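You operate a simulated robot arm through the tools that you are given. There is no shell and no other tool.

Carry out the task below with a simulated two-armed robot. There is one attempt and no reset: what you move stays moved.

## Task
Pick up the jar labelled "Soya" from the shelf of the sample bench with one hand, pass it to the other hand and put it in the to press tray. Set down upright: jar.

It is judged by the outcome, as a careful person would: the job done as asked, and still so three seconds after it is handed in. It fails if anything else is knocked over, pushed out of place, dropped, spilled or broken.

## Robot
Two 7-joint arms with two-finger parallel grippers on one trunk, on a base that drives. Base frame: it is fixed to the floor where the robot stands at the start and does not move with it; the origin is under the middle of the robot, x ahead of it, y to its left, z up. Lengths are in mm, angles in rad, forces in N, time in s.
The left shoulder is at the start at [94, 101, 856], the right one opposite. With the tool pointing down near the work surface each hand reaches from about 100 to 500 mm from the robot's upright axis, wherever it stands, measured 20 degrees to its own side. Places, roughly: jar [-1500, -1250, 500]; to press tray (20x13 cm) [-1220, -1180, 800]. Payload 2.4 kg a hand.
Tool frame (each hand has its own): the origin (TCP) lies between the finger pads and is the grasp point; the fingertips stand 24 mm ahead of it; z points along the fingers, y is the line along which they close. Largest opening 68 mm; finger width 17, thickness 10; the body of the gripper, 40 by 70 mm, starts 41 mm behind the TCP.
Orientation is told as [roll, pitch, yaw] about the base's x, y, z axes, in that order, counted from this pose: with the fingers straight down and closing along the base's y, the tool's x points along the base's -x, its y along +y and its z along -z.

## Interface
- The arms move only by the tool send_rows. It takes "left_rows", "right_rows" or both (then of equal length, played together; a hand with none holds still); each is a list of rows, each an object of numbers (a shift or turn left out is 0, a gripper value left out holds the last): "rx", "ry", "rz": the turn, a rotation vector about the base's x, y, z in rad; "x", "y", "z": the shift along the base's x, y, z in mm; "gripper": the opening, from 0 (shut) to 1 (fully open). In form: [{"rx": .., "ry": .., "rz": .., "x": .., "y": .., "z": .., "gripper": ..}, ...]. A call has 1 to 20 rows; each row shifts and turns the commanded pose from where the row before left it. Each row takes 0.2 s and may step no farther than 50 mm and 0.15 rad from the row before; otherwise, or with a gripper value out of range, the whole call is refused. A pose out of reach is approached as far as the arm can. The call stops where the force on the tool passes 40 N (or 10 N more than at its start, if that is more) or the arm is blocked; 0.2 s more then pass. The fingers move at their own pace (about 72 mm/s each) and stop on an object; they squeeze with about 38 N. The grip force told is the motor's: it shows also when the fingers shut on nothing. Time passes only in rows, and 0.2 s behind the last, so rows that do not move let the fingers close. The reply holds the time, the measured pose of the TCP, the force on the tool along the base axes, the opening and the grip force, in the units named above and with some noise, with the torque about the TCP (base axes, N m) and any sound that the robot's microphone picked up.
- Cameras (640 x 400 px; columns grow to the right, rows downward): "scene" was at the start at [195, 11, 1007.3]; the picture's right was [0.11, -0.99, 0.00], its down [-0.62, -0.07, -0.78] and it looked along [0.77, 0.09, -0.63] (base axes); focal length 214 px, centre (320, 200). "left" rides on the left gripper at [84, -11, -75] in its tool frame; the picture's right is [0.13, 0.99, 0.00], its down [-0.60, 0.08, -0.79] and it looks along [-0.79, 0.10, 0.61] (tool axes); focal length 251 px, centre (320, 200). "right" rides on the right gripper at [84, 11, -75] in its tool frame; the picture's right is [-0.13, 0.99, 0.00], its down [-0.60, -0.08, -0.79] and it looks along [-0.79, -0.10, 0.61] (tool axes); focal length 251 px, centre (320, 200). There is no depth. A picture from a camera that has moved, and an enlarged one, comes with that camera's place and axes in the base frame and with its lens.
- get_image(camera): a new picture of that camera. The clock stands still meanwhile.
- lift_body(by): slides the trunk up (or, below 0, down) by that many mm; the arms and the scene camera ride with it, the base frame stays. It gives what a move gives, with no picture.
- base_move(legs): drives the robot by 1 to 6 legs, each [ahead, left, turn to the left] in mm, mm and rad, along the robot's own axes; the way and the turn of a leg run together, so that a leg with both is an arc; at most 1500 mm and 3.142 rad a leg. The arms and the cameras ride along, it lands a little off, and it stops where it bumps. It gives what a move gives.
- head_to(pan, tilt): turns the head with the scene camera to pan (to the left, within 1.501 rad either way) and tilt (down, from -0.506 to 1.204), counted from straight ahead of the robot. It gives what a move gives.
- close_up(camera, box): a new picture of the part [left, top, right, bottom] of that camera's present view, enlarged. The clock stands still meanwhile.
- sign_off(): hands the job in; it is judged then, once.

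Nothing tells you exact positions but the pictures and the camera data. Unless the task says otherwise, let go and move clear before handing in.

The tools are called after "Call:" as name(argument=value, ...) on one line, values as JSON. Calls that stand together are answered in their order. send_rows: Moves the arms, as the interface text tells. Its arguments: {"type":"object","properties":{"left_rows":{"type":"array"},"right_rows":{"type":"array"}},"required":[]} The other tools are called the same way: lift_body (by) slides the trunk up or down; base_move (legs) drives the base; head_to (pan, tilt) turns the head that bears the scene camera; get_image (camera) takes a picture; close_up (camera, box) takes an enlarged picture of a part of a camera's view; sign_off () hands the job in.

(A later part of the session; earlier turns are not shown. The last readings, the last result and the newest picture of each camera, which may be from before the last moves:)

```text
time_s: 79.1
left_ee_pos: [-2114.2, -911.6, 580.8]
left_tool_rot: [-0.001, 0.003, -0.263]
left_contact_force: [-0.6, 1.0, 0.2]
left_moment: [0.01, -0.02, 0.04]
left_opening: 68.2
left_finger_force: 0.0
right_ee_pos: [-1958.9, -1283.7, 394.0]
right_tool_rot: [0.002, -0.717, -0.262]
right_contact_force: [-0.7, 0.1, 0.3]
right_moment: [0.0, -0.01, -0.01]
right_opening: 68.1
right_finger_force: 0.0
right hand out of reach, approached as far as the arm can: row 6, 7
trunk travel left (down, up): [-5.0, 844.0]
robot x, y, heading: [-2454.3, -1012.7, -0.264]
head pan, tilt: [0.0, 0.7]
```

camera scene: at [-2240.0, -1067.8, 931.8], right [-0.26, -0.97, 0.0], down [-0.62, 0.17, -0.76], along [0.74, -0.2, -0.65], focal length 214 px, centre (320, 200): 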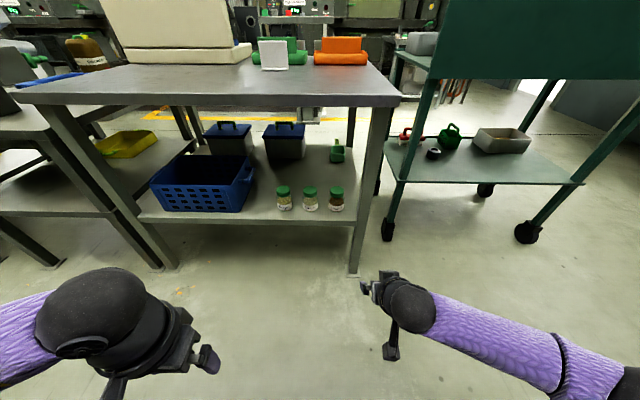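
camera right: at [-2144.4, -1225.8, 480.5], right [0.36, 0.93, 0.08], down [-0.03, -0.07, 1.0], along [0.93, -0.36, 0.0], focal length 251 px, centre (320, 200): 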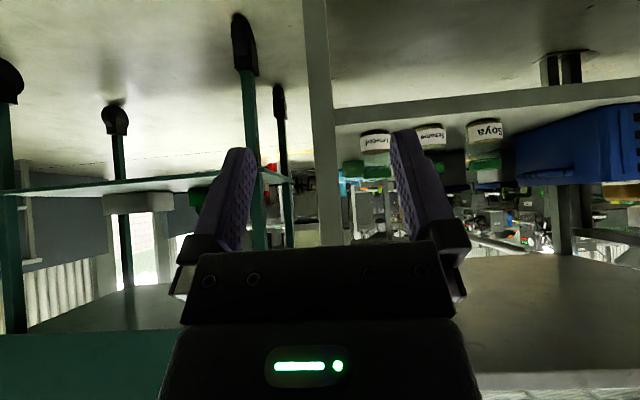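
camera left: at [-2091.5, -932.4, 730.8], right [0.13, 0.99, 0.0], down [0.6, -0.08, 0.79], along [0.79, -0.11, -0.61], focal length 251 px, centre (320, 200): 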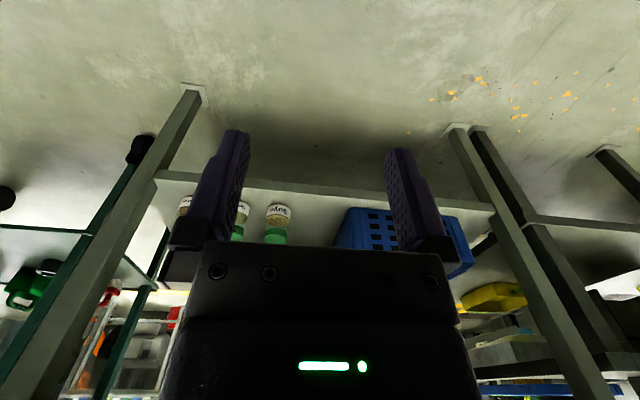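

Farther out allows more tilt. I try another 60 mm out.

Call:
send_rows(right_rows=[{"x": 19.3, "y": -5.2}, {"x": 19.3, "y": -5.2}, {"x": 19.3, "y": -5.2}, {"rx": -0.0263, "ry": -0.0965}, {"rx": -0.0263, "ry": -0.0965}, {"rx": -0.0263, "ry": -0.0965}, {}])

Call:
get_image(camera="scene")

```text
time_s: 80.7
left_ee_pos: [-2113.8, -909.7, 580.8]
left_tool_rot: [0.0, 0.002, -0.262]
left_contact_force: [0.1, 0.2, -0.6]
left_moment: [-0.01, 0.01, 0.01]
left_opening: 67.7
left_finger_force: 0.1
right_ee_pos: [-1905.9, -1288.6, 396.3]
right_tool_rot: [-0.003, -0.852, -0.26]
right_contact_force: [0.6, -0.1, -0.4]
right_moment: [0.02, 0.02, -0.02]
right_opening: 67.9
right_finger_force: 0.1
right hand out of reach, approached as far as the arm can: row 3, 5, 6
trunk travel left (down, up): [-5.0, 844.0]
robot x, y, heading: [-2452.9, -1010.6, -0.264]
head pan, tilt: [0.0, 0.7]
```

```text
taken
camera scene: at [-2239.9, -1067.8, 931.9], right [-0.26, -0.97, 0.0], down [-0.62, 0.17, -0.76], along [0.74, -0.2, -0.64], focal length 214 px, centre (320, 200)
```

scene: 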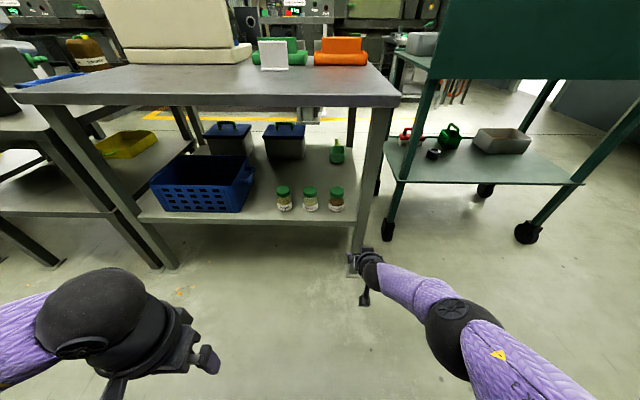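

The arm reaches about 600 mm ahead at z 396 with up to 49° tilt, which is enough: I will grip the glass at about z 405 with the tool tilted about 38°, coming from the back. I retract the right hand, then drive left and closer, stopping with the hand still short of the bench.

Call:
send_rows(right_rows=[{"x": -29, "y": 7.8, "z": 4, "rx": 0.0157, "ry": 0.058}, {"x": -29, "y": 7.8, "z": 4, "rx": 0.0157, "ry": 0.058}, {"x": -29, "y": 7.8, "z": 4, "rx": 0.0157, "ry": 0.058}, {"x": -29, "y": 7.8, "z": 4, "rx": 0.0157, "ry": 0.058}, {"x": -29, "y": 7.8, "z": 4, "rx": 0.0157, "ry": 0.058}, {}])

Call:
base_move(legs=[[0, 271, 0], [200, 0, 0]])

Call:
get_image(camera="scene")

Call:
get_image(camera="right")

```text
time_s: 82.1
left_ee_pos: [-2114.8, -910.6, 581.5]
left_tool_rot: [0.0, 0.002, -0.264]
left_contact_force: [0.0, 0.6, 0.7]
left_moment: [-0.02, -0.02, 0.0]
left_opening: 68.0
left_finger_force: 0.1
right_ee_pos: [-2050.4, -1251.8, 417.2]
right_tool_rot: [-0.001, -0.551, -0.262]
right_contact_force: [0.1, -0.1, 1.4]
right_moment: [0.0, 0.02, 0.0]
right_opening: 67.9
right_finger_force: 0.1
trunk travel left (down, up): [-5.0, 844.0]
robot x, y, heading: [-2450.5, -1009.3, -0.259]
head pan, tilt: [0.0, 0.7]
```

```text
time_s: 85.2
left_ee_pos: [-1847.8, -704.9, 581.6]
left_tool_rot: [0.001, 0.003, -0.263]
left_contact_force: [0.2, -0.1, 0.8]
left_moment: [-0.01, -0.02, 0.04]
left_opening: 67.9
left_finger_force: 0.0
right_ee_pos: [-1785.5, -1045.6, 416.3]
right_tool_rot: [0.001, -0.551, -0.262]
right_contact_force: [-1.2, -0.5, -0.1]
right_moment: [0.02, -0.01, -0.01]
right_opening: 68.2
right_finger_force: 0.1
trunk travel left (down, up): [-5.0, 844.0]
robot x, y, heading: [-2186.7, -801.3, -0.268]
head pan, tilt: [0.0, 0.7]
```

```text
taken
camera scene: at [-1974.1, -862.8, 931.9], right [-0.26, -0.97, 0.0], down [-0.62, 0.17, -0.76], along [0.74, -0.2, -0.64], focal length 214 px, centre (320, 200)
```

scene: 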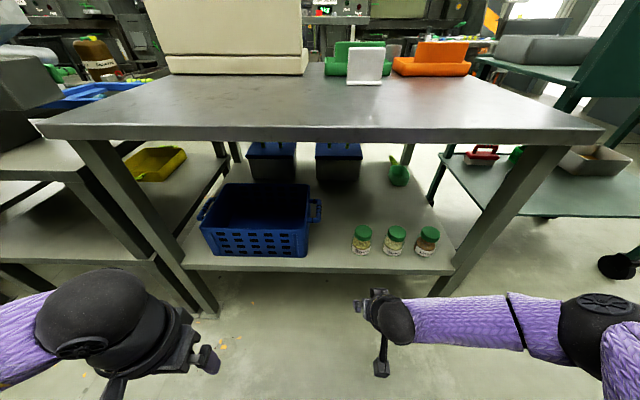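

```text
taken
camera right: at [-1888.6, -1005.7, 436.3], right [0.36, 0.93, 0.07], down [0.07, -0.1, 0.99], along [0.93, -0.36, -0.11], focal length 251 px, centre (320, 200)
```

right: 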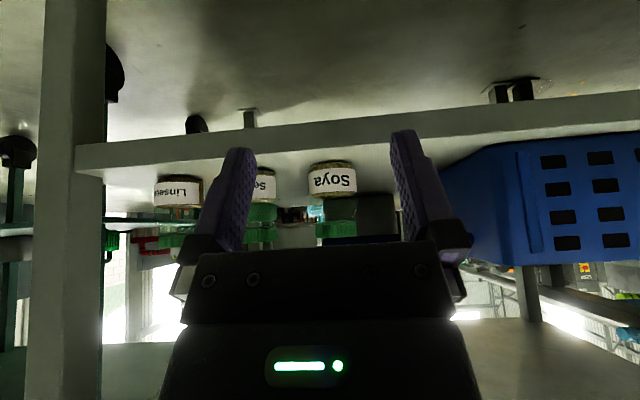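

I am about 70 mm short of my planned stand, and the Soya jar is in view of both cameras. I will enlarge to measure it precisely.

Call:
close_up(camera="right", box=[288, 140, 384, 200])

Call:
close_up(camera="right", box=[240, 150, 400, 250])

Call:
close_up(camera="scene", box=[330, 215, 458, 295])

```text
6.67 times, centred on (336, 170) of right
camera zoom: at [-1888.6, -1005.7, 436.3], right [0.36, 0.93, 0.07], down [0.07, -0.1, 0.99], along [0.93, -0.36, -0.11], focal length 1676 px, centre (213, 400)
```

zoom: 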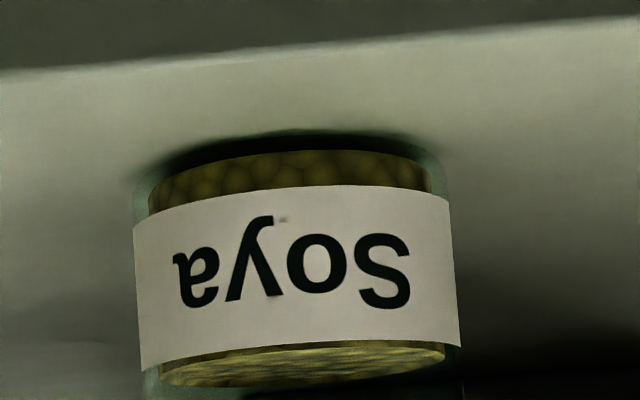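

```text
4.00 times, centred on (320, 200) of right
camera zoom: at [-1888.6, -1005.7, 436.3], right [0.36, 0.93, 0.07], down [0.07, -0.1, 0.99], along [0.93, -0.36, -0.11], focal length 1006 px, centre (320, 200)
```

zoom: 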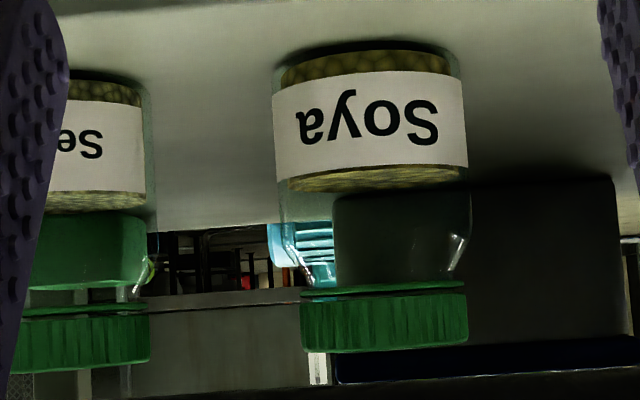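

```text
5.00 times, centred on (394, 255) of scene
camera zoom: at [-1974.1, -862.8, 931.9], right [-0.26, -0.97, 0.0], down [-0.62, 0.17, -0.76], along [0.74, -0.2, -0.64], focal length 1072 px, centre (-50, -75)
```

zoom: 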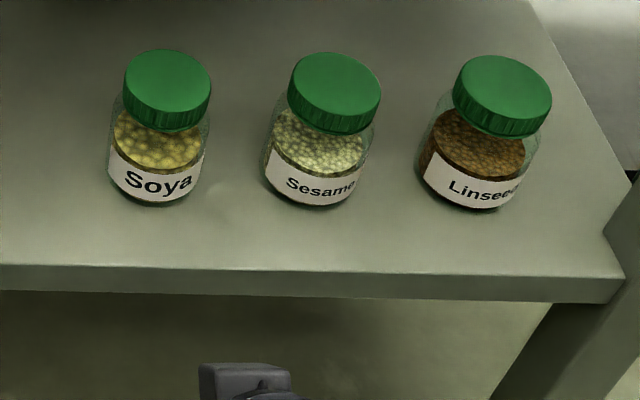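

Triangulating all views: the Soya jar's axis is about 205 mm ahead and 4 mm right of the right hand, shelf at about z 367, lid top about 450, glass about 59 mm wide. I will close in 45 mm with the base, then bring the hand to a spot above and behind the jar.

Call:
base_move(legs=[[45, 0, 0]])

Call:
send_rows(right_rows=[{"z": 14}, {"x": 14.5, "y": -3.9, "z": 15, "rx": -0.0105, "ry": -0.0386}, {"x": 14.5, "y": -3.9, "z": 15, "rx": -0.0105, "ry": -0.0386}, {"x": 14.5, "y": -3.9, "z": 14, "rx": -0.0105, "ry": -0.0386}, {"x": 14.5, "y": -3.9, "rx": -0.0105, "ry": -0.0386}, {"x": 9.6, "y": -2.6, "rx": -0.0105, "ry": -0.0386}, {"rx": -0.0105, "ry": -0.0386}, {}])

Call:
get_image(camera="right")

Call:
get_image(camera="scene")

```text
time_s: 86.1
left_ee_pos: [-1804.9, -717.1, 581.4]
left_tool_rot: [0.0, 0.001, -0.265]
left_contact_force: [-0.5, 0.0, 0.3]
left_moment: [-0.02, 0.0, 0.01]
left_opening: 67.9
left_finger_force: 0.0
right_ee_pos: [-1740.8, -1057.4, 416.3]
right_tool_rot: [-0.001, -0.551, -0.261]
right_contact_force: [-0.6, 0.6, -0.1]
right_moment: [-0.01, 0.03, 0.0]
right_opening: 68.1
right_finger_force: 0.1
trunk travel left (down, up): [-5.0, 844.0]
robot x, y, heading: [-2141.0, -816.8, -0.263]
head pan, tilt: [0.0, 0.7]
```

```text
time_s: 87.9
left_ee_pos: [-1804.5, -717.3, 581.3]
left_tool_rot: [0.002, 0.001, -0.263]
left_contact_force: [-0.3, 0.5, 0.6]
left_moment: [0.0, -0.02, 0.01]
left_opening: 67.9
left_finger_force: 0.1
right_ee_pos: [-1672.5, -1067.0, 472.0]
right_tool_rot: [0.013, -0.774, -0.262]
right_contact_force: [-0.2, 0.3, -0.4]
right_moment: [0.04, -0.01, 0.02]
right_opening: 68.1
right_finger_force: 0.1
right hand out of reach, approached as far as the arm can: row 7
trunk travel left (down, up): [-5.0, 844.0]
robot x, y, heading: [-2144.0, -819.6, -0.265]
head pan, tilt: [0.0, 0.7]
```

```text
taken
camera right: at [-1778.2, -1027.4, 467.7], right [0.34, 0.94, 0.1], down [-0.14, -0.05, 0.99], along [0.93, -0.35, 0.11], focal length 251 px, centre (320, 200)
```

right: 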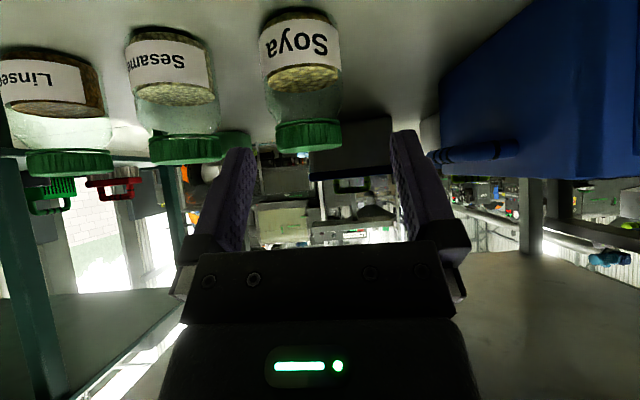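

```text
taken
camera scene: at [-1930.3, -874.5, 931.9], right [-0.26, -0.97, 0.0], down [-0.62, 0.17, -0.76], along [0.74, -0.2, -0.64], focal length 214 px, centre (320, 200)
```

scene: 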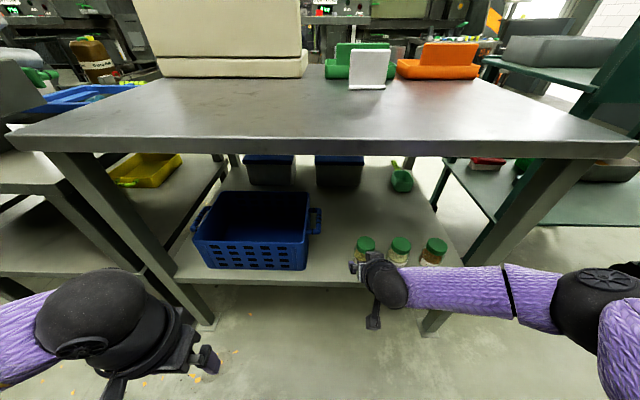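

The hand is now above and behind the jar. I will enlarge the wrist view to set the sideways alignment.

Call:
close_up(camera="right", box=[220, 0, 412, 120])

Call:
close_up(camera="right", box=[220, 60, 412, 180])

Call:
close_up(camera="scene", box=[330, 225, 458, 305])

```text
3.33 times, centred on (316, 60) of right
camera zoom: at [-1778.2, -1027.4, 467.7], right [0.34, 0.94, 0.1], down [-0.14, -0.05, 0.99], along [0.93, -0.35, 0.11], focal length 838 px, centre (333, 667)
```

zoom: 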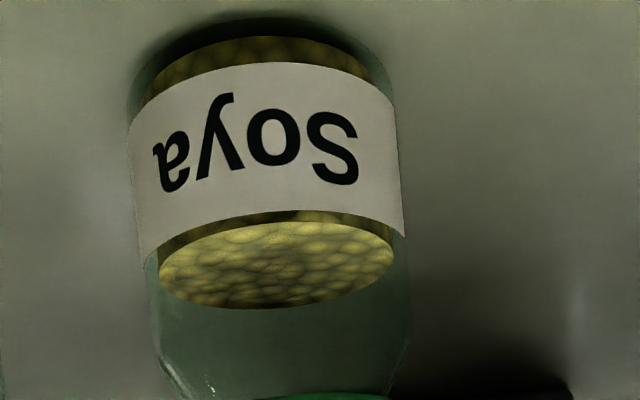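

```text
3.33 times, centred on (316, 120) of right
camera zoom: at [-1778.2, -1027.4, 467.7], right [0.34, 0.94, 0.1], down [-0.14, -0.05, 0.99], along [0.93, -0.35, 0.11], focal length 838 px, centre (333, 467)
```

zoom: 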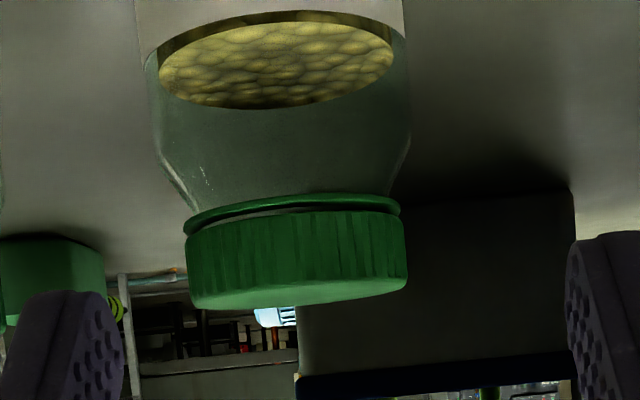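

```text
5.00 times, centred on (394, 265) of scene
camera zoom: at [-1930.3, -874.5, 931.9], right [-0.26, -0.97, 0.0], down [-0.62, 0.17, -0.76], along [0.74, -0.2, -0.64], focal length 1072 px, centre (-50, -125)
```

zoom: 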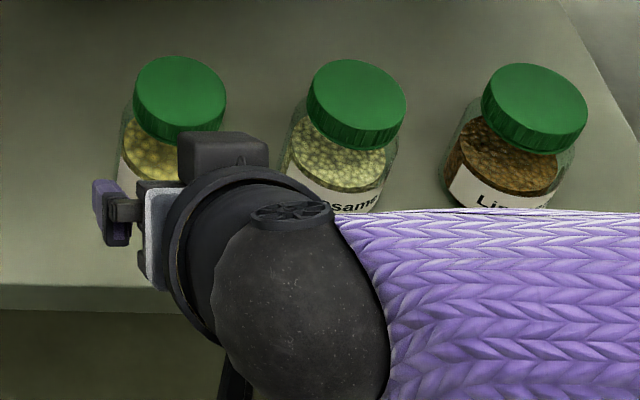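

The wrist view puts the jar's axis about 11–12 mm to the right of the hand (the last row slid the hand off because the tilt was at the limit). I will reduce the tilt slightly, shift right, and check again before going in.

Call:
send_rows(right_rows=[{"rx": 0.0118, "ry": 0.0434}, {"x": 7.6, "y": -14.0, "z": 6, "rx": -0.009, "ry": 0.0024, "rz": -0.0091}, {}])

Call:
close_up(camera="right", box=[220, 0, 412, 120])

Call:
close_up(camera="right", box=[220, 60, 412, 180])

```text
time_s: 88.7
left_ee_pos: [-1805.5, -717.0, 581.3]
left_tool_rot: [0.0, 0.0, -0.265]
left_contact_force: [-0.1, 0.0, 0.3]
left_moment: [0.04, 0.0, 0.0]
left_opening: 68.0
left_finger_force: 0.0
right_ee_pos: [-1664.7, -1080.9, 480.3]
right_tool_rot: [-0.014, -0.747, -0.261]
right_contact_force: [-0.7, -0.4, 0.9]
right_moment: [0.04, 0.05, -0.01]
right_opening: 68.1
right_finger_force: 0.1
trunk travel left (down, up): [-5.0, 844.0]
robot x, y, heading: [-2144.3, -816.3, -0.265]
head pan, tilt: [0.0, 0.7]
```

```text
3.33 times, centred on (316, 60) of right
camera zoom: at [-1770.2, -1040.4, 476.4], right [0.36, 0.93, 0.08], down [-0.11, -0.04, 0.99], along [0.93, -0.36, 0.09], focal length 838 px, centre (333, 667)
```

zoom: 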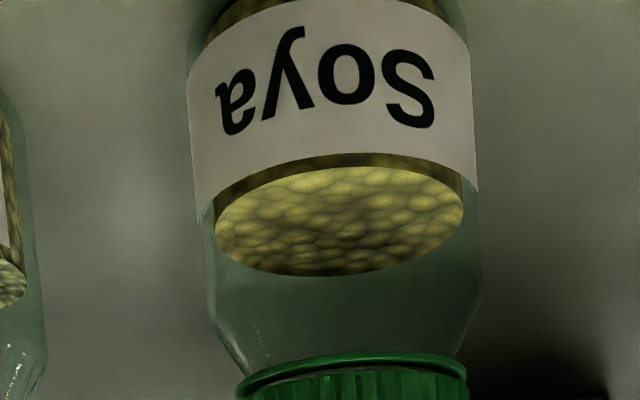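

```text
3.33 times, centred on (316, 120) of right
camera zoom: at [-1770.2, -1040.4, 476.4], right [0.36, 0.93, 0.08], down [-0.11, -0.04, 0.99], along [0.93, -0.36, 0.09], focal length 838 px, centre (333, 467)
```

zoom: 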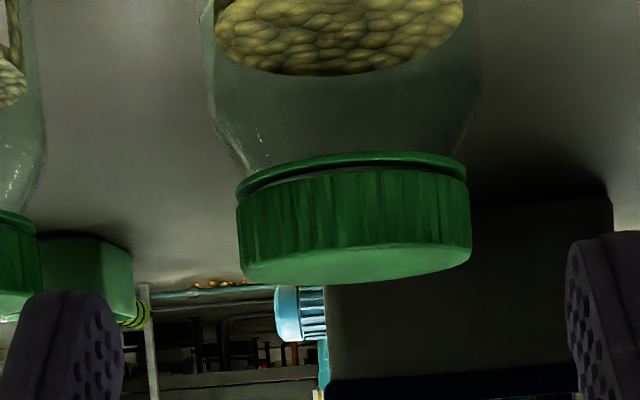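

The hand is now in line with the jar within about half a millimetre. I level the small roll and go half-way in along the tool axis, then check.

Call:
send_rows(right_rows=[{"rx": 0.0099, "ry": -0.0027, "rz": 0.0095}, {"x": 9.1, "y": -2.5, "z": -11}, {"x": 9.1, "y": -2.5, "z": -11}, {"x": 9.1, "y": -2.5, "z": -11}, {}])

Call:
get_image(camera="right")

```text
time_s: 89.9
left_ee_pos: [-1805.1, -716.6, 582.1]
left_tool_rot: [-0.001, 0.001, -0.264]
left_contact_force: [-0.4, 0.6, 0.2]
left_moment: [-0.01, 0.03, 0.01]
left_opening: 67.9
left_finger_force: 0.1
right_ee_pos: [-1637.5, -1088.8, 443.7]
right_tool_rot: [-0.001, -0.747, -0.262]
right_contact_force: [0.3, -0.9, -0.5]
right_moment: [0.02, 0.03, 0.02]
right_opening: 67.8
right_finger_force: 0.1
trunk travel left (down, up): [-5.0, 844.0]
robot x, y, heading: [-2145.1, -814.8, -0.261]
head pan, tilt: [0.0, 0.7]
```

```text
taken
camera right: at [-1743.4, -1049.0, 442.7], right [0.35, 0.93, 0.09], down [-0.11, -0.05, 0.99], along [0.93, -0.35, 0.09], focal length 251 px, centre (320, 200)
```

right: 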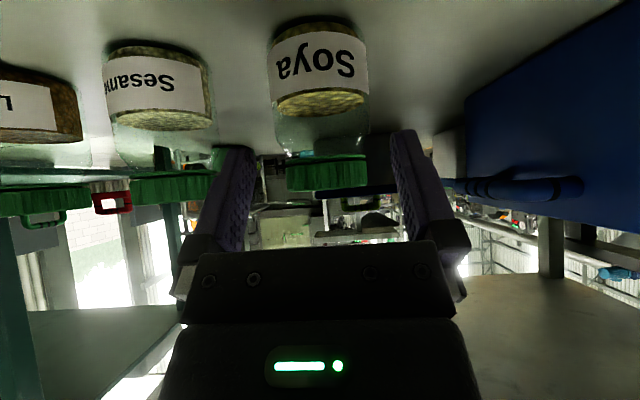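

The lid sits centred between the finger tips and nothing is touching. I go the rest of the way in.

Call:
send_rows(right_rows=[{"x": 9.1, "y": -2.4, "z": -9.7}, {"x": 9.1, "y": -2.4, "z": -9.7}, {"x": 9.1, "y": -2.4, "z": -9.7}, {}])

Call:
get_image(camera="right")

Call:
close_up(camera="scene", box=[330, 225, 458, 305])

```text
time_s: 90.9
left_ee_pos: [-1804.3, -718.5, 581.5]
left_tool_rot: [0.0, 0.002, -0.263]
left_contact_force: [-0.3, 0.0, -1.1]
left_moment: [0.05, 0.0, 0.0]
left_opening: 67.8
left_finger_force: 0.0
right_ee_pos: [-1610.6, -1095.7, 416.2]
right_tool_rot: [-0.001, -0.746, -0.262]
right_contact_force: [-0.5, 0.7, -0.6]
right_moment: [-0.01, -0.02, -0.03]
right_opening: 68.1
right_finger_force: 0.2
trunk travel left (down, up): [-5.0, 844.0]
robot x, y, heading: [-2142.0, -819.5, -0.265]
head pan, tilt: [0.0, 0.7]
```

```text
taken
camera right: at [-1716.3, -1055.3, 414.3], right [0.35, 0.93, 0.09], down [-0.11, -0.05, 0.99], along [0.93, -0.35, 0.09], focal length 251 px, centre (320, 200)
```

right: 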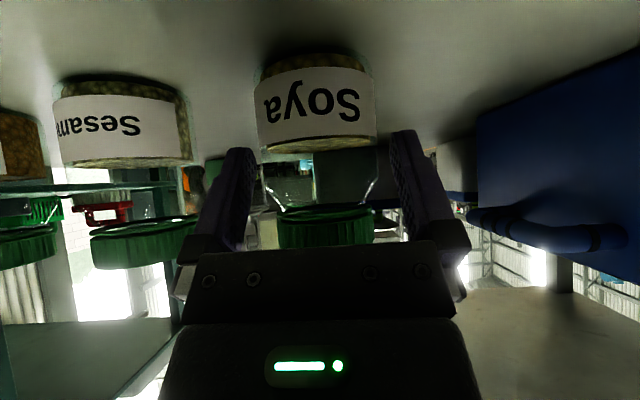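

```text
5.00 times, centred on (394, 265) of scene
camera zoom: at [-1930.3, -874.5, 931.9], right [-0.26, -0.97, 0.0], down [-0.62, 0.17, -0.76], along [0.74, -0.2, -0.64], focal length 1072 px, centre (-50, -125)
```

zoom: 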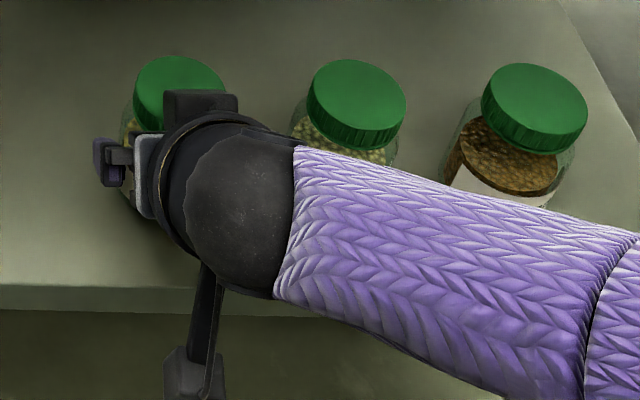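

The jar's glass lies between the two fingers, hand level 48 mm above the shelf, no force on the tool. I close the gripper.

Call:
send_rows(right_rows=[{"gripper": 0.0}, {}, {}, {}])

Call:
get_image(camera="right")

```text
time_s: 91.9
left_ee_pos: [-1804.3, -717.2, 581.3]
left_tool_rot: [0.0, 0.002, -0.262]
left_contact_force: [0.2, 0.3, -0.8]
left_moment: [0.0, 0.02, 0.0]
left_opening: 68.0
left_finger_force: 0.1
right_ee_pos: [-1611.4, -1095.2, 416.1]
right_tool_rot: [0.001, -0.748, -0.264]
right_contact_force: [0.1, -0.2, -0.3]
right_moment: [-0.03, -0.02, 0.04]
right_opening: 58.9
right_finger_force: 38.7
trunk travel left (down, up): [-5.0, 844.0]
robot x, y, heading: [-2144.2, -817.0, -0.26]
head pan, tilt: [0.0, 0.7]
```

```text
taken
camera right: at [-1716.4, -1055.2, 414.4], right [0.35, 0.93, 0.09], down [-0.11, -0.05, 0.99], along [0.93, -0.35, 0.09], focal length 251 px, centre (320, 200)
```

right: 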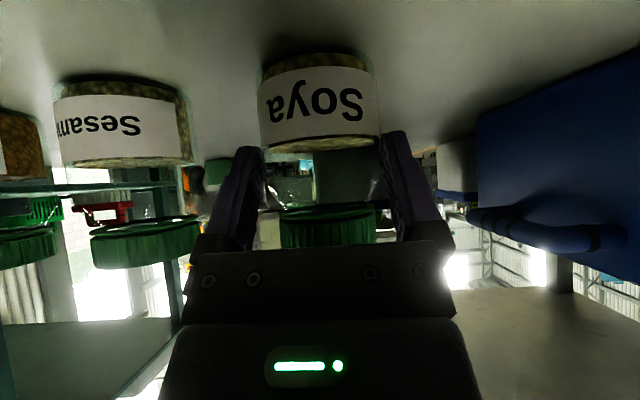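

The right hand holds the jar: opening 58.9 mm with full grip force. I lift it straight up 50 mm with the trunk and check that it comes along.

Call:
lift_body(by=50)

Call:
get_image(camera="right")

Call:
get_image(camera="scene")

```text
time_s: 92.8
left_ee_pos: [-1805.0, -717.0, 630.8]
left_tool_rot: [0.0, 0.002, -0.263]
left_contact_force: [0.1, 0.1, 0.6]
left_moment: [0.01, -0.01, 0.0]
left_opening: 68.1
left_finger_force: 0.0
right_ee_pos: [-1610.3, -1095.9, 467.4]
right_tool_rot: [-0.001, -0.746, -0.263]
right_contact_force: [-0.1, 0.0, -0.8]
right_moment: [0.05, 0.04, -0.01]
right_opening: 58.8
right_finger_force: 38.1
trunk travel left (down, up): [-55.0, 794.0]
robot x, y, heading: [-2145.3, -818.7, -0.262]
head pan, tilt: [0.0, 0.7]
```

```text
taken
camera right: at [-1716.0, -1055.8, 465.0], right [0.35, 0.93, 0.09], down [-0.11, -0.05, 0.99], along [0.93, -0.35, 0.09], focal length 251 px, centre (320, 200)
```

right: 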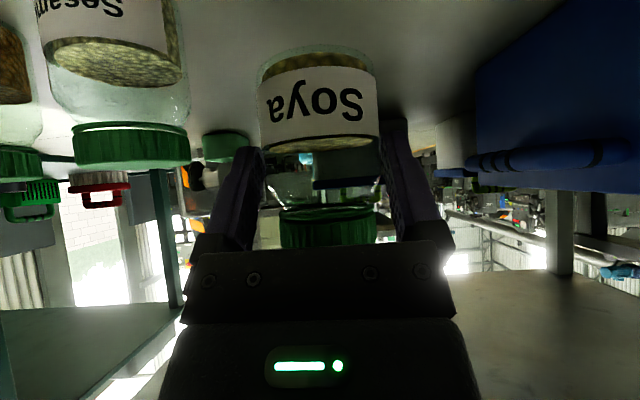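

```text
taken
camera scene: at [-1948.3, -869.7, 984.3], right [-0.26, -0.97, 0.0], down [-0.62, 0.17, -0.76], along [0.74, -0.2, -0.64], focal length 214 px, centre (320, 200)
```

scene: 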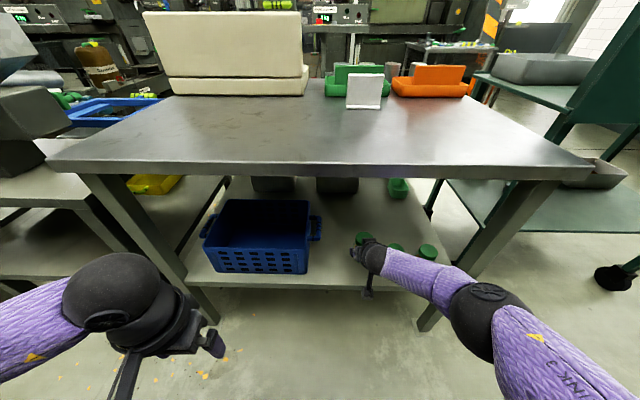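

The jar is up off the shelf, upright in the right hand, and the other two jars stand untouched. I back the base straight out into the aisle.

Call:
base_move(legs=[[-280, 0, 0]])

Call:
get_image(camera="scene")

```text
time_s: 94.7
left_ee_pos: [-2071.2, -643.9, 631.5]
left_tool_rot: [0.002, 0.004, -0.259]
left_contact_force: [-0.5, -0.1, -0.4]
left_moment: [0.01, 0.0, -0.01]
left_opening: 67.7
left_finger_force: 0.1
right_ee_pos: [-1876.3, -1024.4, 468.0]
right_tool_rot: [-0.001, -0.746, -0.257]
right_contact_force: [-0.5, 0.8, -2.2]
right_moment: [0.02, 0.04, -0.04]
right_opening: 58.7
right_finger_force: 38.1
trunk travel left (down, up): [-55.0, 794.0]
robot x, y, heading: [-2410.4, -748.0, -0.256]
head pan, tilt: [0.0, 0.7]
```

```text
taken
camera scene: at [-2215.4, -797.5, 984.3], right [-0.26, -0.97, 0.0], down [-0.62, 0.17, -0.76], along [0.74, -0.2, -0.64], focal length 214 px, centre (320, 200)
```

scene: 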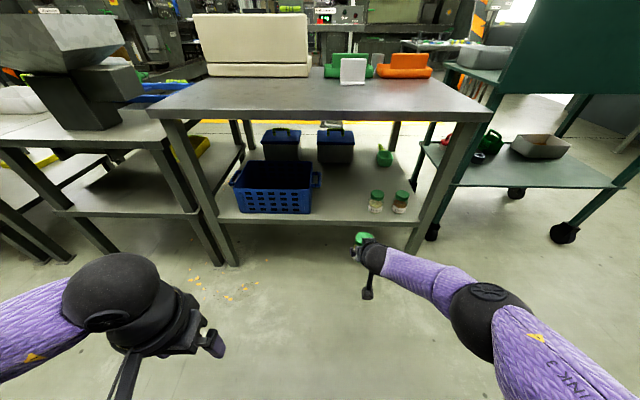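

The jar is clear of the bench in the aisle. Now for the hand-over, I swing the right hand so it comes from the right side of the jar and bring the jar nearer to the middle in front of me.

Call:
send_rows(right_rows=[{"x": 1.3, "y": 4.8, "z": 12, "rz": 0.14}, {"x": 1.3, "y": 4.8, "z": 12, "rz": 0.14}, {"x": 1.3, "y": 4.8, "z": 12, "rz": 0.14}, {"x": 1.3, "y": 4.8, "z": 12, "rz": 0.14}, {"x": -21.7, "y": 16.1, "z": 10, "rz": 0.14}, {"x": -21.7, "y": 16.1, "z": 10, "rz": 0.14}, {"x": -21.7, "y": 16.1, "z": 10, "rz": 0.14}, {"x": -21.7, "y": 16.1, "z": 10, "rz": 0.14}, {}])

Call:
get_image(camera="scene")

```text
time_s: 96.7
left_ee_pos: [-2072.5, -644.2, 632.4]
left_tool_rot: [0.0, 0.002, -0.26]
left_contact_force: [0.1, -0.2, -0.5]
left_moment: [-0.02, 0.0, 0.0]
left_opening: 67.9
left_finger_force: 0.1
right_ee_pos: [-1983.3, -938.3, 555.3]
right_tool_rot: [0.003, -0.748, 0.861]
right_contact_force: [-0.4, -0.3, -1.1]
right_moment: [-0.02, 0.02, 0.0]
right_opening: 58.3
right_finger_force: 37.5
right hand out of reach, approached as far as the arm can: row 4
trunk travel left (down, up): [-55.0, 794.0]
robot x, y, heading: [-2411.2, -746.6, -0.263]
head pan, tilt: [0.0, 0.7]
```

```text
taken
camera scene: at [-2215.5, -797.5, 984.4], right [-0.26, -0.97, 0.0], down [-0.62, 0.17, -0.76], along [0.74, -0.2, -0.64], focal length 214 px, centre (320, 200)
```

scene: 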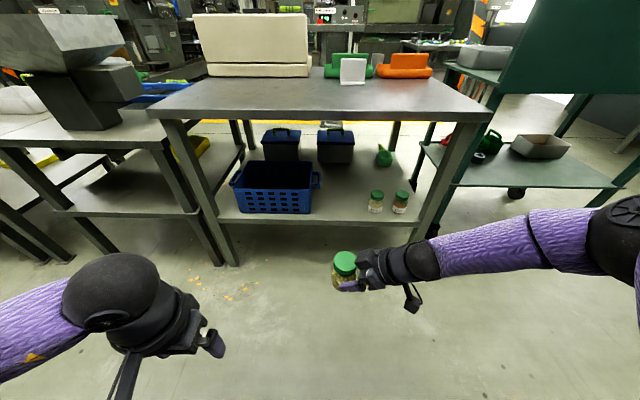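

The right hand now holds the jar from the right side, jar upright in front of me. I bring it to the middle, and turn the left hand (held higher and to the left) so that it will come from the left, tilted, to take the lid.

Call:
send_rows(right_rows=[{"x": -4.8, "y": 16.8, "rz": 0.07}, {"x": -4.8, "y": 16.8, "rz": 0.07}, {"x": -4.8, "y": 16.8, "rz": 0.07}, {"x": -4.8, "y": 16.8, "rz": 0.07}, {}, {}, {}, {}, {}, {}], left_rows=[{"z": 6, "rz": -0.14}, {"z": 6, "rz": -0.14}, {"z": 6, "rz": -0.14}, {"z": 6, "rz": -0.14}, {"z": 6, "rz": -0.14}, {"z": 6, "rz": -0.14}, {"z": 6, "rz": -0.14}, {"z": 6, "rz": -0.14}, {"z": 6, "rz": -0.14}, {"z": 6, "rz": -0.14}])

Call:
get_image(camera="scene")

```text
time_s: 98.9
left_ee_pos: [-2091.7, -695.1, 686.3]
left_tool_rot: [0.0, -0.001, -1.592]
left_contact_force: [-1.0, -0.5, -0.4]
left_moment: [0.0, 0.04, 0.01]
left_opening: 68.2
left_finger_force: 0.0
left hand out of reach, approached as far as the arm can: row 8, 9, 10
right_ee_pos: [-2004.1, -870.7, 555.5]
right_tool_rot: [0.002, -0.748, 1.139]
right_contact_force: [0.0, 0.3, -1.8]
right_moment: [-0.04, 0.03, 0.01]
right_opening: 58.5
right_finger_force: 38.5
trunk travel left (down, up): [-55.0, 794.0]
robot x, y, heading: [-2413.7, -748.3, -0.26]
head pan, tilt: [0.0, 0.7]
```

```text
taken
camera scene: at [-2215.5, -797.3, 984.4], right [-0.26, -0.97, 0.0], down [-0.62, 0.17, -0.76], along [0.74, -0.2, -0.64], focal length 214 px, centre (320, 200)
```

scene: 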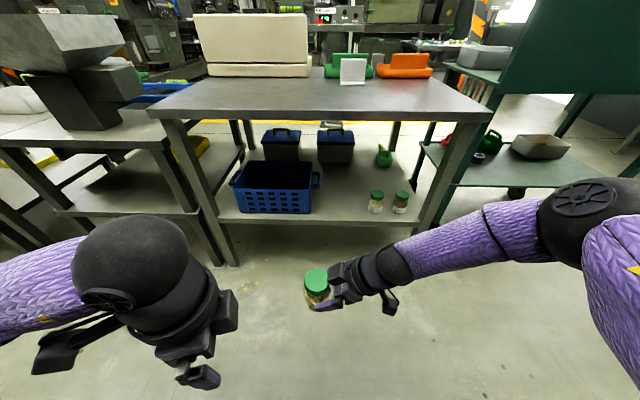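

The jar is upright at the middle, about 430 mm ahead. I move the left hand forward and tilt it towards the jar, still about 150 mm away, then measure.

Call:
send_rows(left_rows=[{"x": 21.3, "y": -1.6, "z": 6}, {"x": 21.3, "y": -1.6, "z": 6, "rx": -0.12, "ry": 0.0025}, {"x": 21.3, "y": -1.6, "z": 6, "rx": -0.12, "ry": 0.0025}, {"x": 21.3, "y": -1.6, "z": 6, "rx": -0.12, "ry": 0.0025}, {"x": 21.3, "y": -1.6, "z": 6, "rx": -0.12, "ry": 0.0025}, {"rx": -0.12, "ry": 0.0025}, {}])

Call:
get_image(camera="scene")

Call:
get_image(camera="left")

```text
time_s: 100.5
left_ee_pos: [-2073.2, -736.4, 710.6]
left_tool_rot: [-0.01, -0.359, -1.503]
left_contact_force: [0.0, 0.6, 0.0]
left_moment: [0.0, 0.02, 0.01]
left_opening: 68.1
left_finger_force: 0.1
left hand out of reach, approached as far as the arm can: row 1, 2, 3, 4, 5, 6
right_ee_pos: [-2004.9, -871.9, 557.0]
right_tool_rot: [0.001, -0.747, 1.14]
right_contact_force: [0.1, -1.1, -1.4]
right_moment: [-0.05, 0.02, 0.0]
right_opening: 58.2
right_finger_force: 37.7
trunk travel left (down, up): [-55.0, 794.0]
robot x, y, heading: [-2410.1, -746.6, -0.263]
head pan, tilt: [0.0, 0.7]
```

```text
taken
camera scene: at [-2215.5, -797.4, 984.4], right [-0.26, -0.97, 0.0], down [-0.62, 0.17, -0.76], along [0.74, -0.2, -0.64], focal length 214 px, centre (320, 200)
```

scene: 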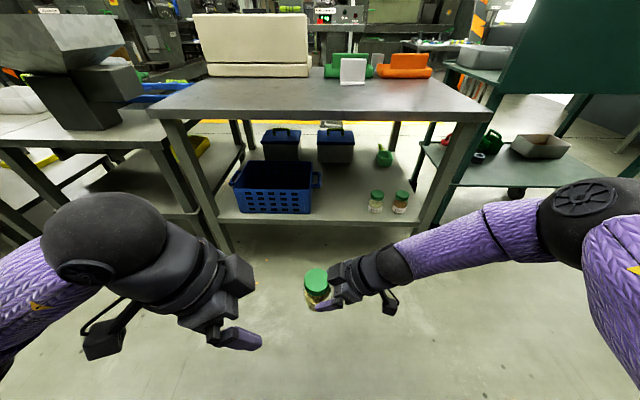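

```text
taken
camera left: at [-2091.8, -635.0, 750.3], right [0.98, 0.19, -0.05], down [0.11, -0.28, 0.95], along [0.16, -0.94, -0.29], focal length 251 px, centre (320, 200)
```

left: 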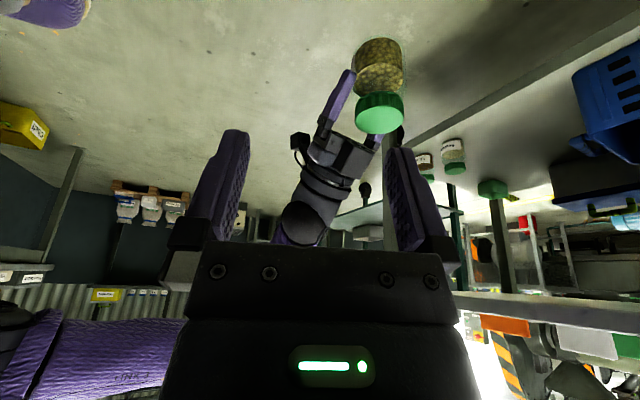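

The left arm is cramped near my body with that turn. I unwind the yaw a little and move it outward and forward before tilting more.

Call:
send_rows(left_rows=[{"x": 10.4, "y": 38.6, "rz": 0.15}, {"x": 29, "y": 10, "rz": 0.15}, {"x": 35, "y": -5}, {"x": 35, "y": -5}, {}])

```text
time_s: 101.7
left_ee_pos: [-2016.9, -695.3, 708.8]
left_tool_rot: [-0.008, -0.356, -1.199]
left_contact_force: [0.2, -0.6, 0.0]
left_moment: [-0.04, 0.0, -0.02]
left_opening: 68.0
left_finger_force: 0.0
left hand out of reach, approached as far as the arm can: row 3, 4
right_ee_pos: [-2003.8, -870.2, 556.1]
right_tool_rot: [0.002, -0.75, 1.141]
right_contact_force: [-0.2, -0.2, -1.0]
right_moment: [-0.03, 0.01, 0.01]
right_opening: 58.4
right_finger_force: 38.0
trunk travel left (down, up): [-55.0, 794.0]
robot x, y, heading: [-2407.9, -747.8, -0.267]
head pan, tilt: [0.0, 0.7]
```

I lower the left hand, which seems too close to shoulder height, and try the forward move again.

Call:
send_rows(left_rows=[{"z": -25}, {"z": -25}, {"x": 24, "y": -6.5, "z": -10}, {"x": 24, "y": -6.5}, {}])

```text
time_s: 102.9
left_ee_pos: [-2016.3, -694.2, 658.5]
left_tool_rot: [-0.009, -0.357, -1.203]
left_contact_force: [-0.7, 0.2, 0.3]
left_moment: [-0.01, 0.01, 0.01]
left_opening: 68.0
left_finger_force: 0.0
left hand out of reach, approached as far as the arm can: row 3, 4
right_ee_pos: [-2004.4, -870.5, 555.7]
right_tool_rot: [0.004, -0.748, 1.139]
right_contact_force: [0.4, -0.7, -2.3]
right_moment: [-0.01, 0.02, 0.0]
right_opening: 58.4
right_finger_force: 37.8
trunk travel left (down, up): [-55.0, 794.0]
robot x, y, heading: [-2410.5, -744.9, -0.257]
head pan, tilt: [0.0, 0.7]
```

Forward is still blocked in that orientation, so I tilt the left hand further towards the jar, mirroring the right hand's pose, and try again.

Call:
send_rows(left_rows=[{"rx": -0.13, "ry": -0.05}, {"rx": -0.13, "ry": -0.05}, {"rx": -0.1, "ry": -0.04}, {"x": 20, "y": -12}, {"x": 20, "y": -12}, {}])

```text
time_s: 104.3
left_ee_pos: [-1990.4, -729.8, 658.7]
left_tool_rot: [-0.004, -0.685, -1.224]
left_contact_force: [-0.3, -1.1, 0.0]
left_moment: [0.01, 0.0, -0.03]
left_opening: 67.9
left_finger_force: 0.1
left hand out of reach, approached as far as the arm can: row 1, 3, 5
right_ee_pos: [-2005.4, -871.5, 555.8]
right_tool_rot: [0.003, -0.746, 1.14]
right_contact_force: [-0.1, 0.5, -1.1]
right_moment: [-0.01, 0.07, -0.02]
right_opening: 58.6
right_finger_force: 37.6
trunk travel left (down, up): [-55.0, 794.0]
robot x, y, heading: [-2408.9, -742.2, -0.261]
head pan, tilt: [0.0, 0.7]
```

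The left hand now moves freely, mirroring the right. I turn the right hand (with jar) slightly further round to give the left fingers room, and bring the left hand to about 80 mm from the lid.

Call:
send_rows(right_rows=[{"rz": 0.13}, {"rz": 0.13}, {}, {}, {}], left_rows=[{"x": 0, "y": -15, "rz": -0.05}, {"x": -3, "y": -15, "rz": -0.05}, {"x": -3, "y": -15, "rz": -0.05}, {"x": -3, "y": -10}, {}])

Call:
get_image(camera="scene")

Call:
get_image(camera="left")

```text
time_s: 105.5
left_ee_pos: [-2007.1, -784.8, 659.4]
left_tool_rot: [-0.003, -0.683, -1.373]
left_contact_force: [0.5, -0.6, 0.8]
left_moment: [-0.02, 0.0, -0.01]
left_opening: 68.2
left_finger_force: 0.0
left hand out of reach, approached as far as the arm can: row 1, 2
right_ee_pos: [-2004.3, -857.5, 551.1]
right_tool_rot: [-0.004, -0.757, 1.403]
right_contact_force: [0.0, 0.3, -1.6]
right_moment: [-0.01, 0.0, 0.0]
right_opening: 58.4
right_finger_force: 38.0
right hand out of reach, approached as far as the arm can: row 2
trunk travel left (down, up): [-55.0, 794.0]
robot x, y, heading: [-2414.4, -747.1, -0.258]
head pan, tilt: [0.0, 0.7]
```

```text
taken
camera scene: at [-2215.4, -797.5, 984.4], right [-0.26, -0.97, 0.0], down [-0.62, 0.17, -0.76], along [0.74, -0.2, -0.64], focal length 214 px, centre (320, 200)
```

scene: 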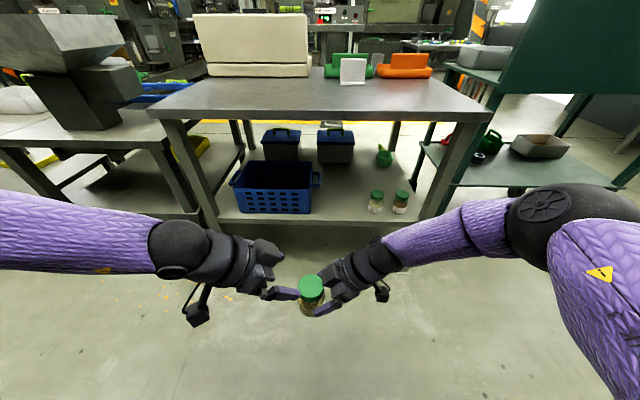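

```text
taken
camera left: at [-2040.2, -677.9, 663.8], right [0.95, 0.29, -0.08], down [0.07, 0.05, 1.0], along [0.29, -0.96, 0.03], focal length 251 px, centre (320, 200)
```

left: 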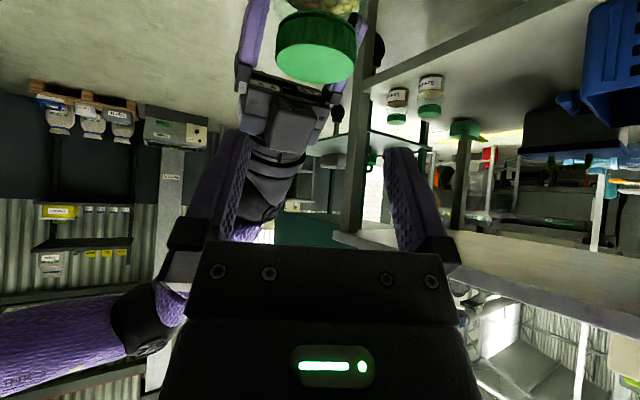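

Both hands now flank the jar. I enlarge the left wrist view and the scene view to measure the lid against the left hand.

Call:
close_up(camera="left", box=[224, 0, 416, 120])

Call:
close_up(camera="scene", box=[230, 230, 390, 330])

Call:
get_image(camera="right")

```text
3.33 times, centred on (320, 60) of left
camera zoom: at [-2040.2, -677.9, 663.8], right [0.95, 0.29, -0.08], down [0.07, 0.05, 1.0], along [0.29, -0.96, 0.03], focal length 838 px, centre (320, 667)
```

zoom: 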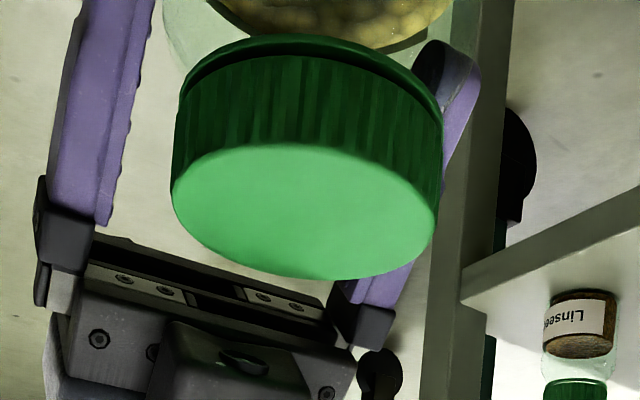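

```text
4.00 times, centred on (310, 280) of scene
camera zoom: at [-2215.4, -797.5, 984.4], right [-0.26, -0.97, 0.0], down [-0.62, 0.17, -0.76], along [0.74, -0.2, -0.64], focal length 858 px, centre (360, -120)
```

zoom: 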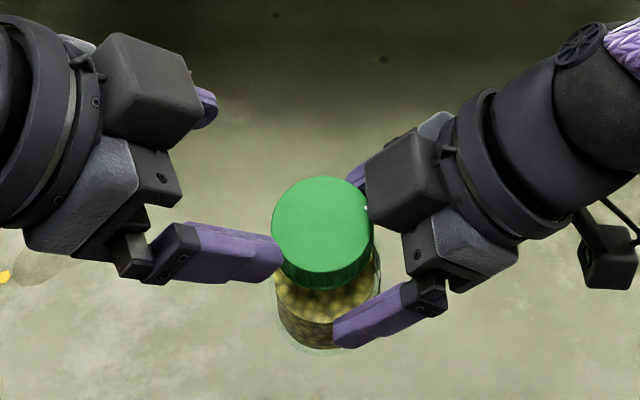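

```text
taken
camera right: at [-2033.7, -966.6, 546.3], right [-0.96, 0.26, 0.08], down [0.06, -0.12, 0.99], along [0.27, 0.96, 0.1], focal length 251 px, centre (320, 200)
```

right: 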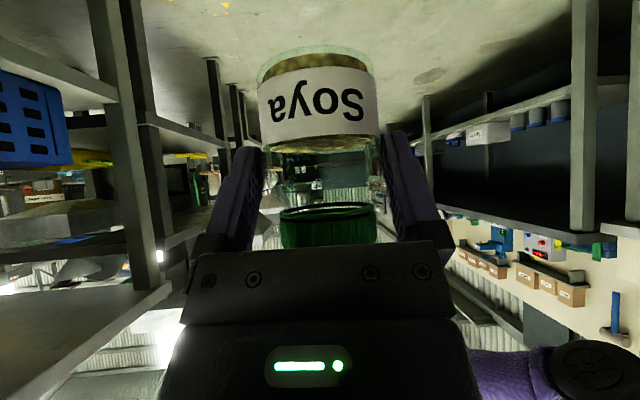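

Triangulation puts the lid's top centre at about [-2002, -835, 582]. I bring the left hand to 60 mm short of the grasp, in line with its fingers, and measure again.

Call:
send_rows(left_rows=[{"x": -2.1, "y": -2.9, "z": -16}, {"x": -2.1, "y": -2.9, "z": -15.8}, {}])

Call:
close_up(camera="left", box=[208, 20, 432, 160])

Call:
close_up(camera="scene", box=[230, 230, 390, 330])

```text
time_s: 106.3
left_ee_pos: [-2011.1, -790.3, 626.9]
left_tool_rot: [-0.003, -0.683, -1.373]
left_contact_force: [0.5, 0.5, 0.7]
left_moment: [-0.03, -0.01, 0.0]
left_opening: 68.0
left_finger_force: 0.1
right_ee_pos: [-2003.7, -858.9, 548.9]
right_tool_rot: [-0.004, -0.756, 1.398]
right_contact_force: [0.4, -0.4, -1.5]
right_moment: [-0.05, 0.01, -0.04]
right_opening: 58.6
right_finger_force: 38.2
trunk travel left (down, up): [-55.0, 794.0]
robot x, y, heading: [-2408.7, -744.9, -0.263]
head pan, tilt: [0.0, 0.7]
```

```text
2.86 times, centred on (320, 90) of left
camera zoom: at [-2044.5, -683.4, 632.4], right [0.95, 0.29, -0.08], down [0.07, 0.05, 1.0], along [0.29, -0.96, 0.03], focal length 718 px, centre (320, 514)
```

zoom: 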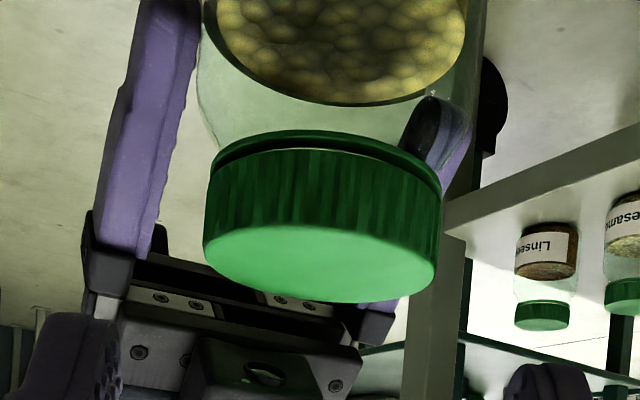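

```text
4.00 times, centred on (310, 280) of scene
camera zoom: at [-2215.4, -797.5, 984.4], right [-0.26, -0.97, 0.0], down [-0.62, 0.17, -0.76], along [0.74, -0.2, -0.64], focal length 858 px, centre (360, -120)
```

zoom: 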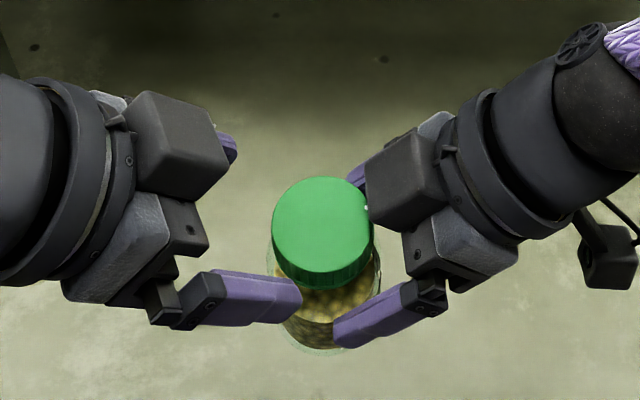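

The second measurement agrees to within a millimetre, and the left hand is exactly in line with the lid. I move the open left fingers in over the lid.

Call:
send_rows(left_rows=[{"x": 1.9, "y": -9.4, "z": -11.5}, {"x": 1.9, "y": -9.4, "z": -11.5}, {"x": 1.9, "y": -9.4, "z": -11.5}, {"x": 1.8, "y": -9.3, "z": -11.4}, {}])

Call:
get_image(camera="left")

Call:
close_up(camera="scene", box=[230, 230, 390, 330])

```text
time_s: 107.5
left_ee_pos: [-2004.3, -828.2, 582.0]
left_tool_rot: [-0.003, -0.686, -1.373]
left_contact_force: [-2.3, 9.0, 9.6]
left_moment: [-0.13, 0.35, -0.41]
left_opening: 68.3
left_finger_force: 0.0
right_ee_pos: [-2005.9, -859.0, 549.5]
right_tool_rot: [-0.007, -0.754, 1.402]
right_contact_force: [2.3, -8.6, -9.8]
right_moment: [0.13, -0.29, 0.33]
right_opening: 58.6
right_finger_force: 37.8
trunk travel left (down, up): [-55.0, 794.0]
robot x, y, heading: [-2412.1, -746.7, -0.261]
head pan, tilt: [0.0, 0.7]
```

```text
taken
camera left: at [-2037.1, -721.3, 586.3], right [0.95, 0.29, -0.08], down [0.07, 0.05, 1.0], along [0.29, -0.96, 0.03], focal length 251 px, centre (320, 200)
```

left: 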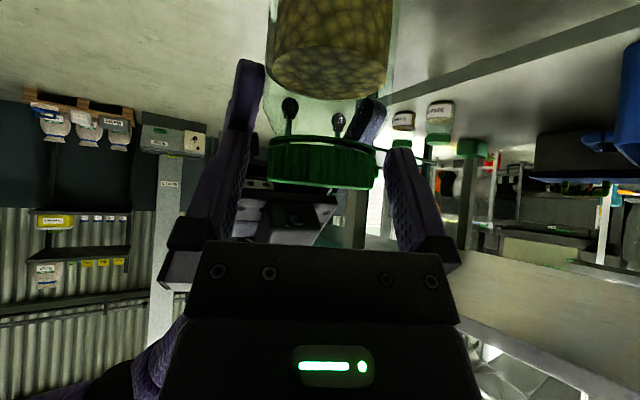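

```text
4.00 times, centred on (310, 280) of scene
camera zoom: at [-2215.4, -797.5, 984.4], right [-0.26, -0.97, 0.0], down [-0.62, 0.17, -0.76], along [0.74, -0.2, -0.64], focal length 858 px, centre (360, -120)
```

zoom: 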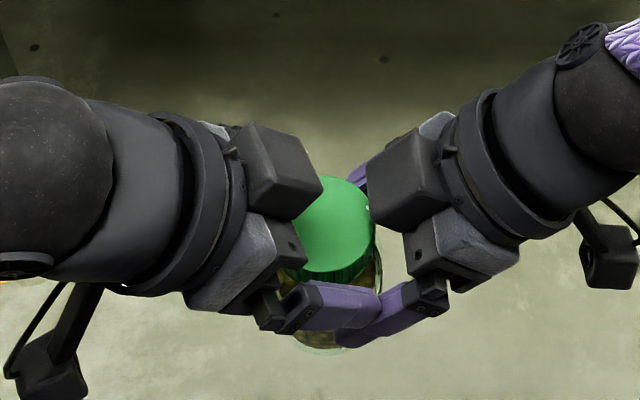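

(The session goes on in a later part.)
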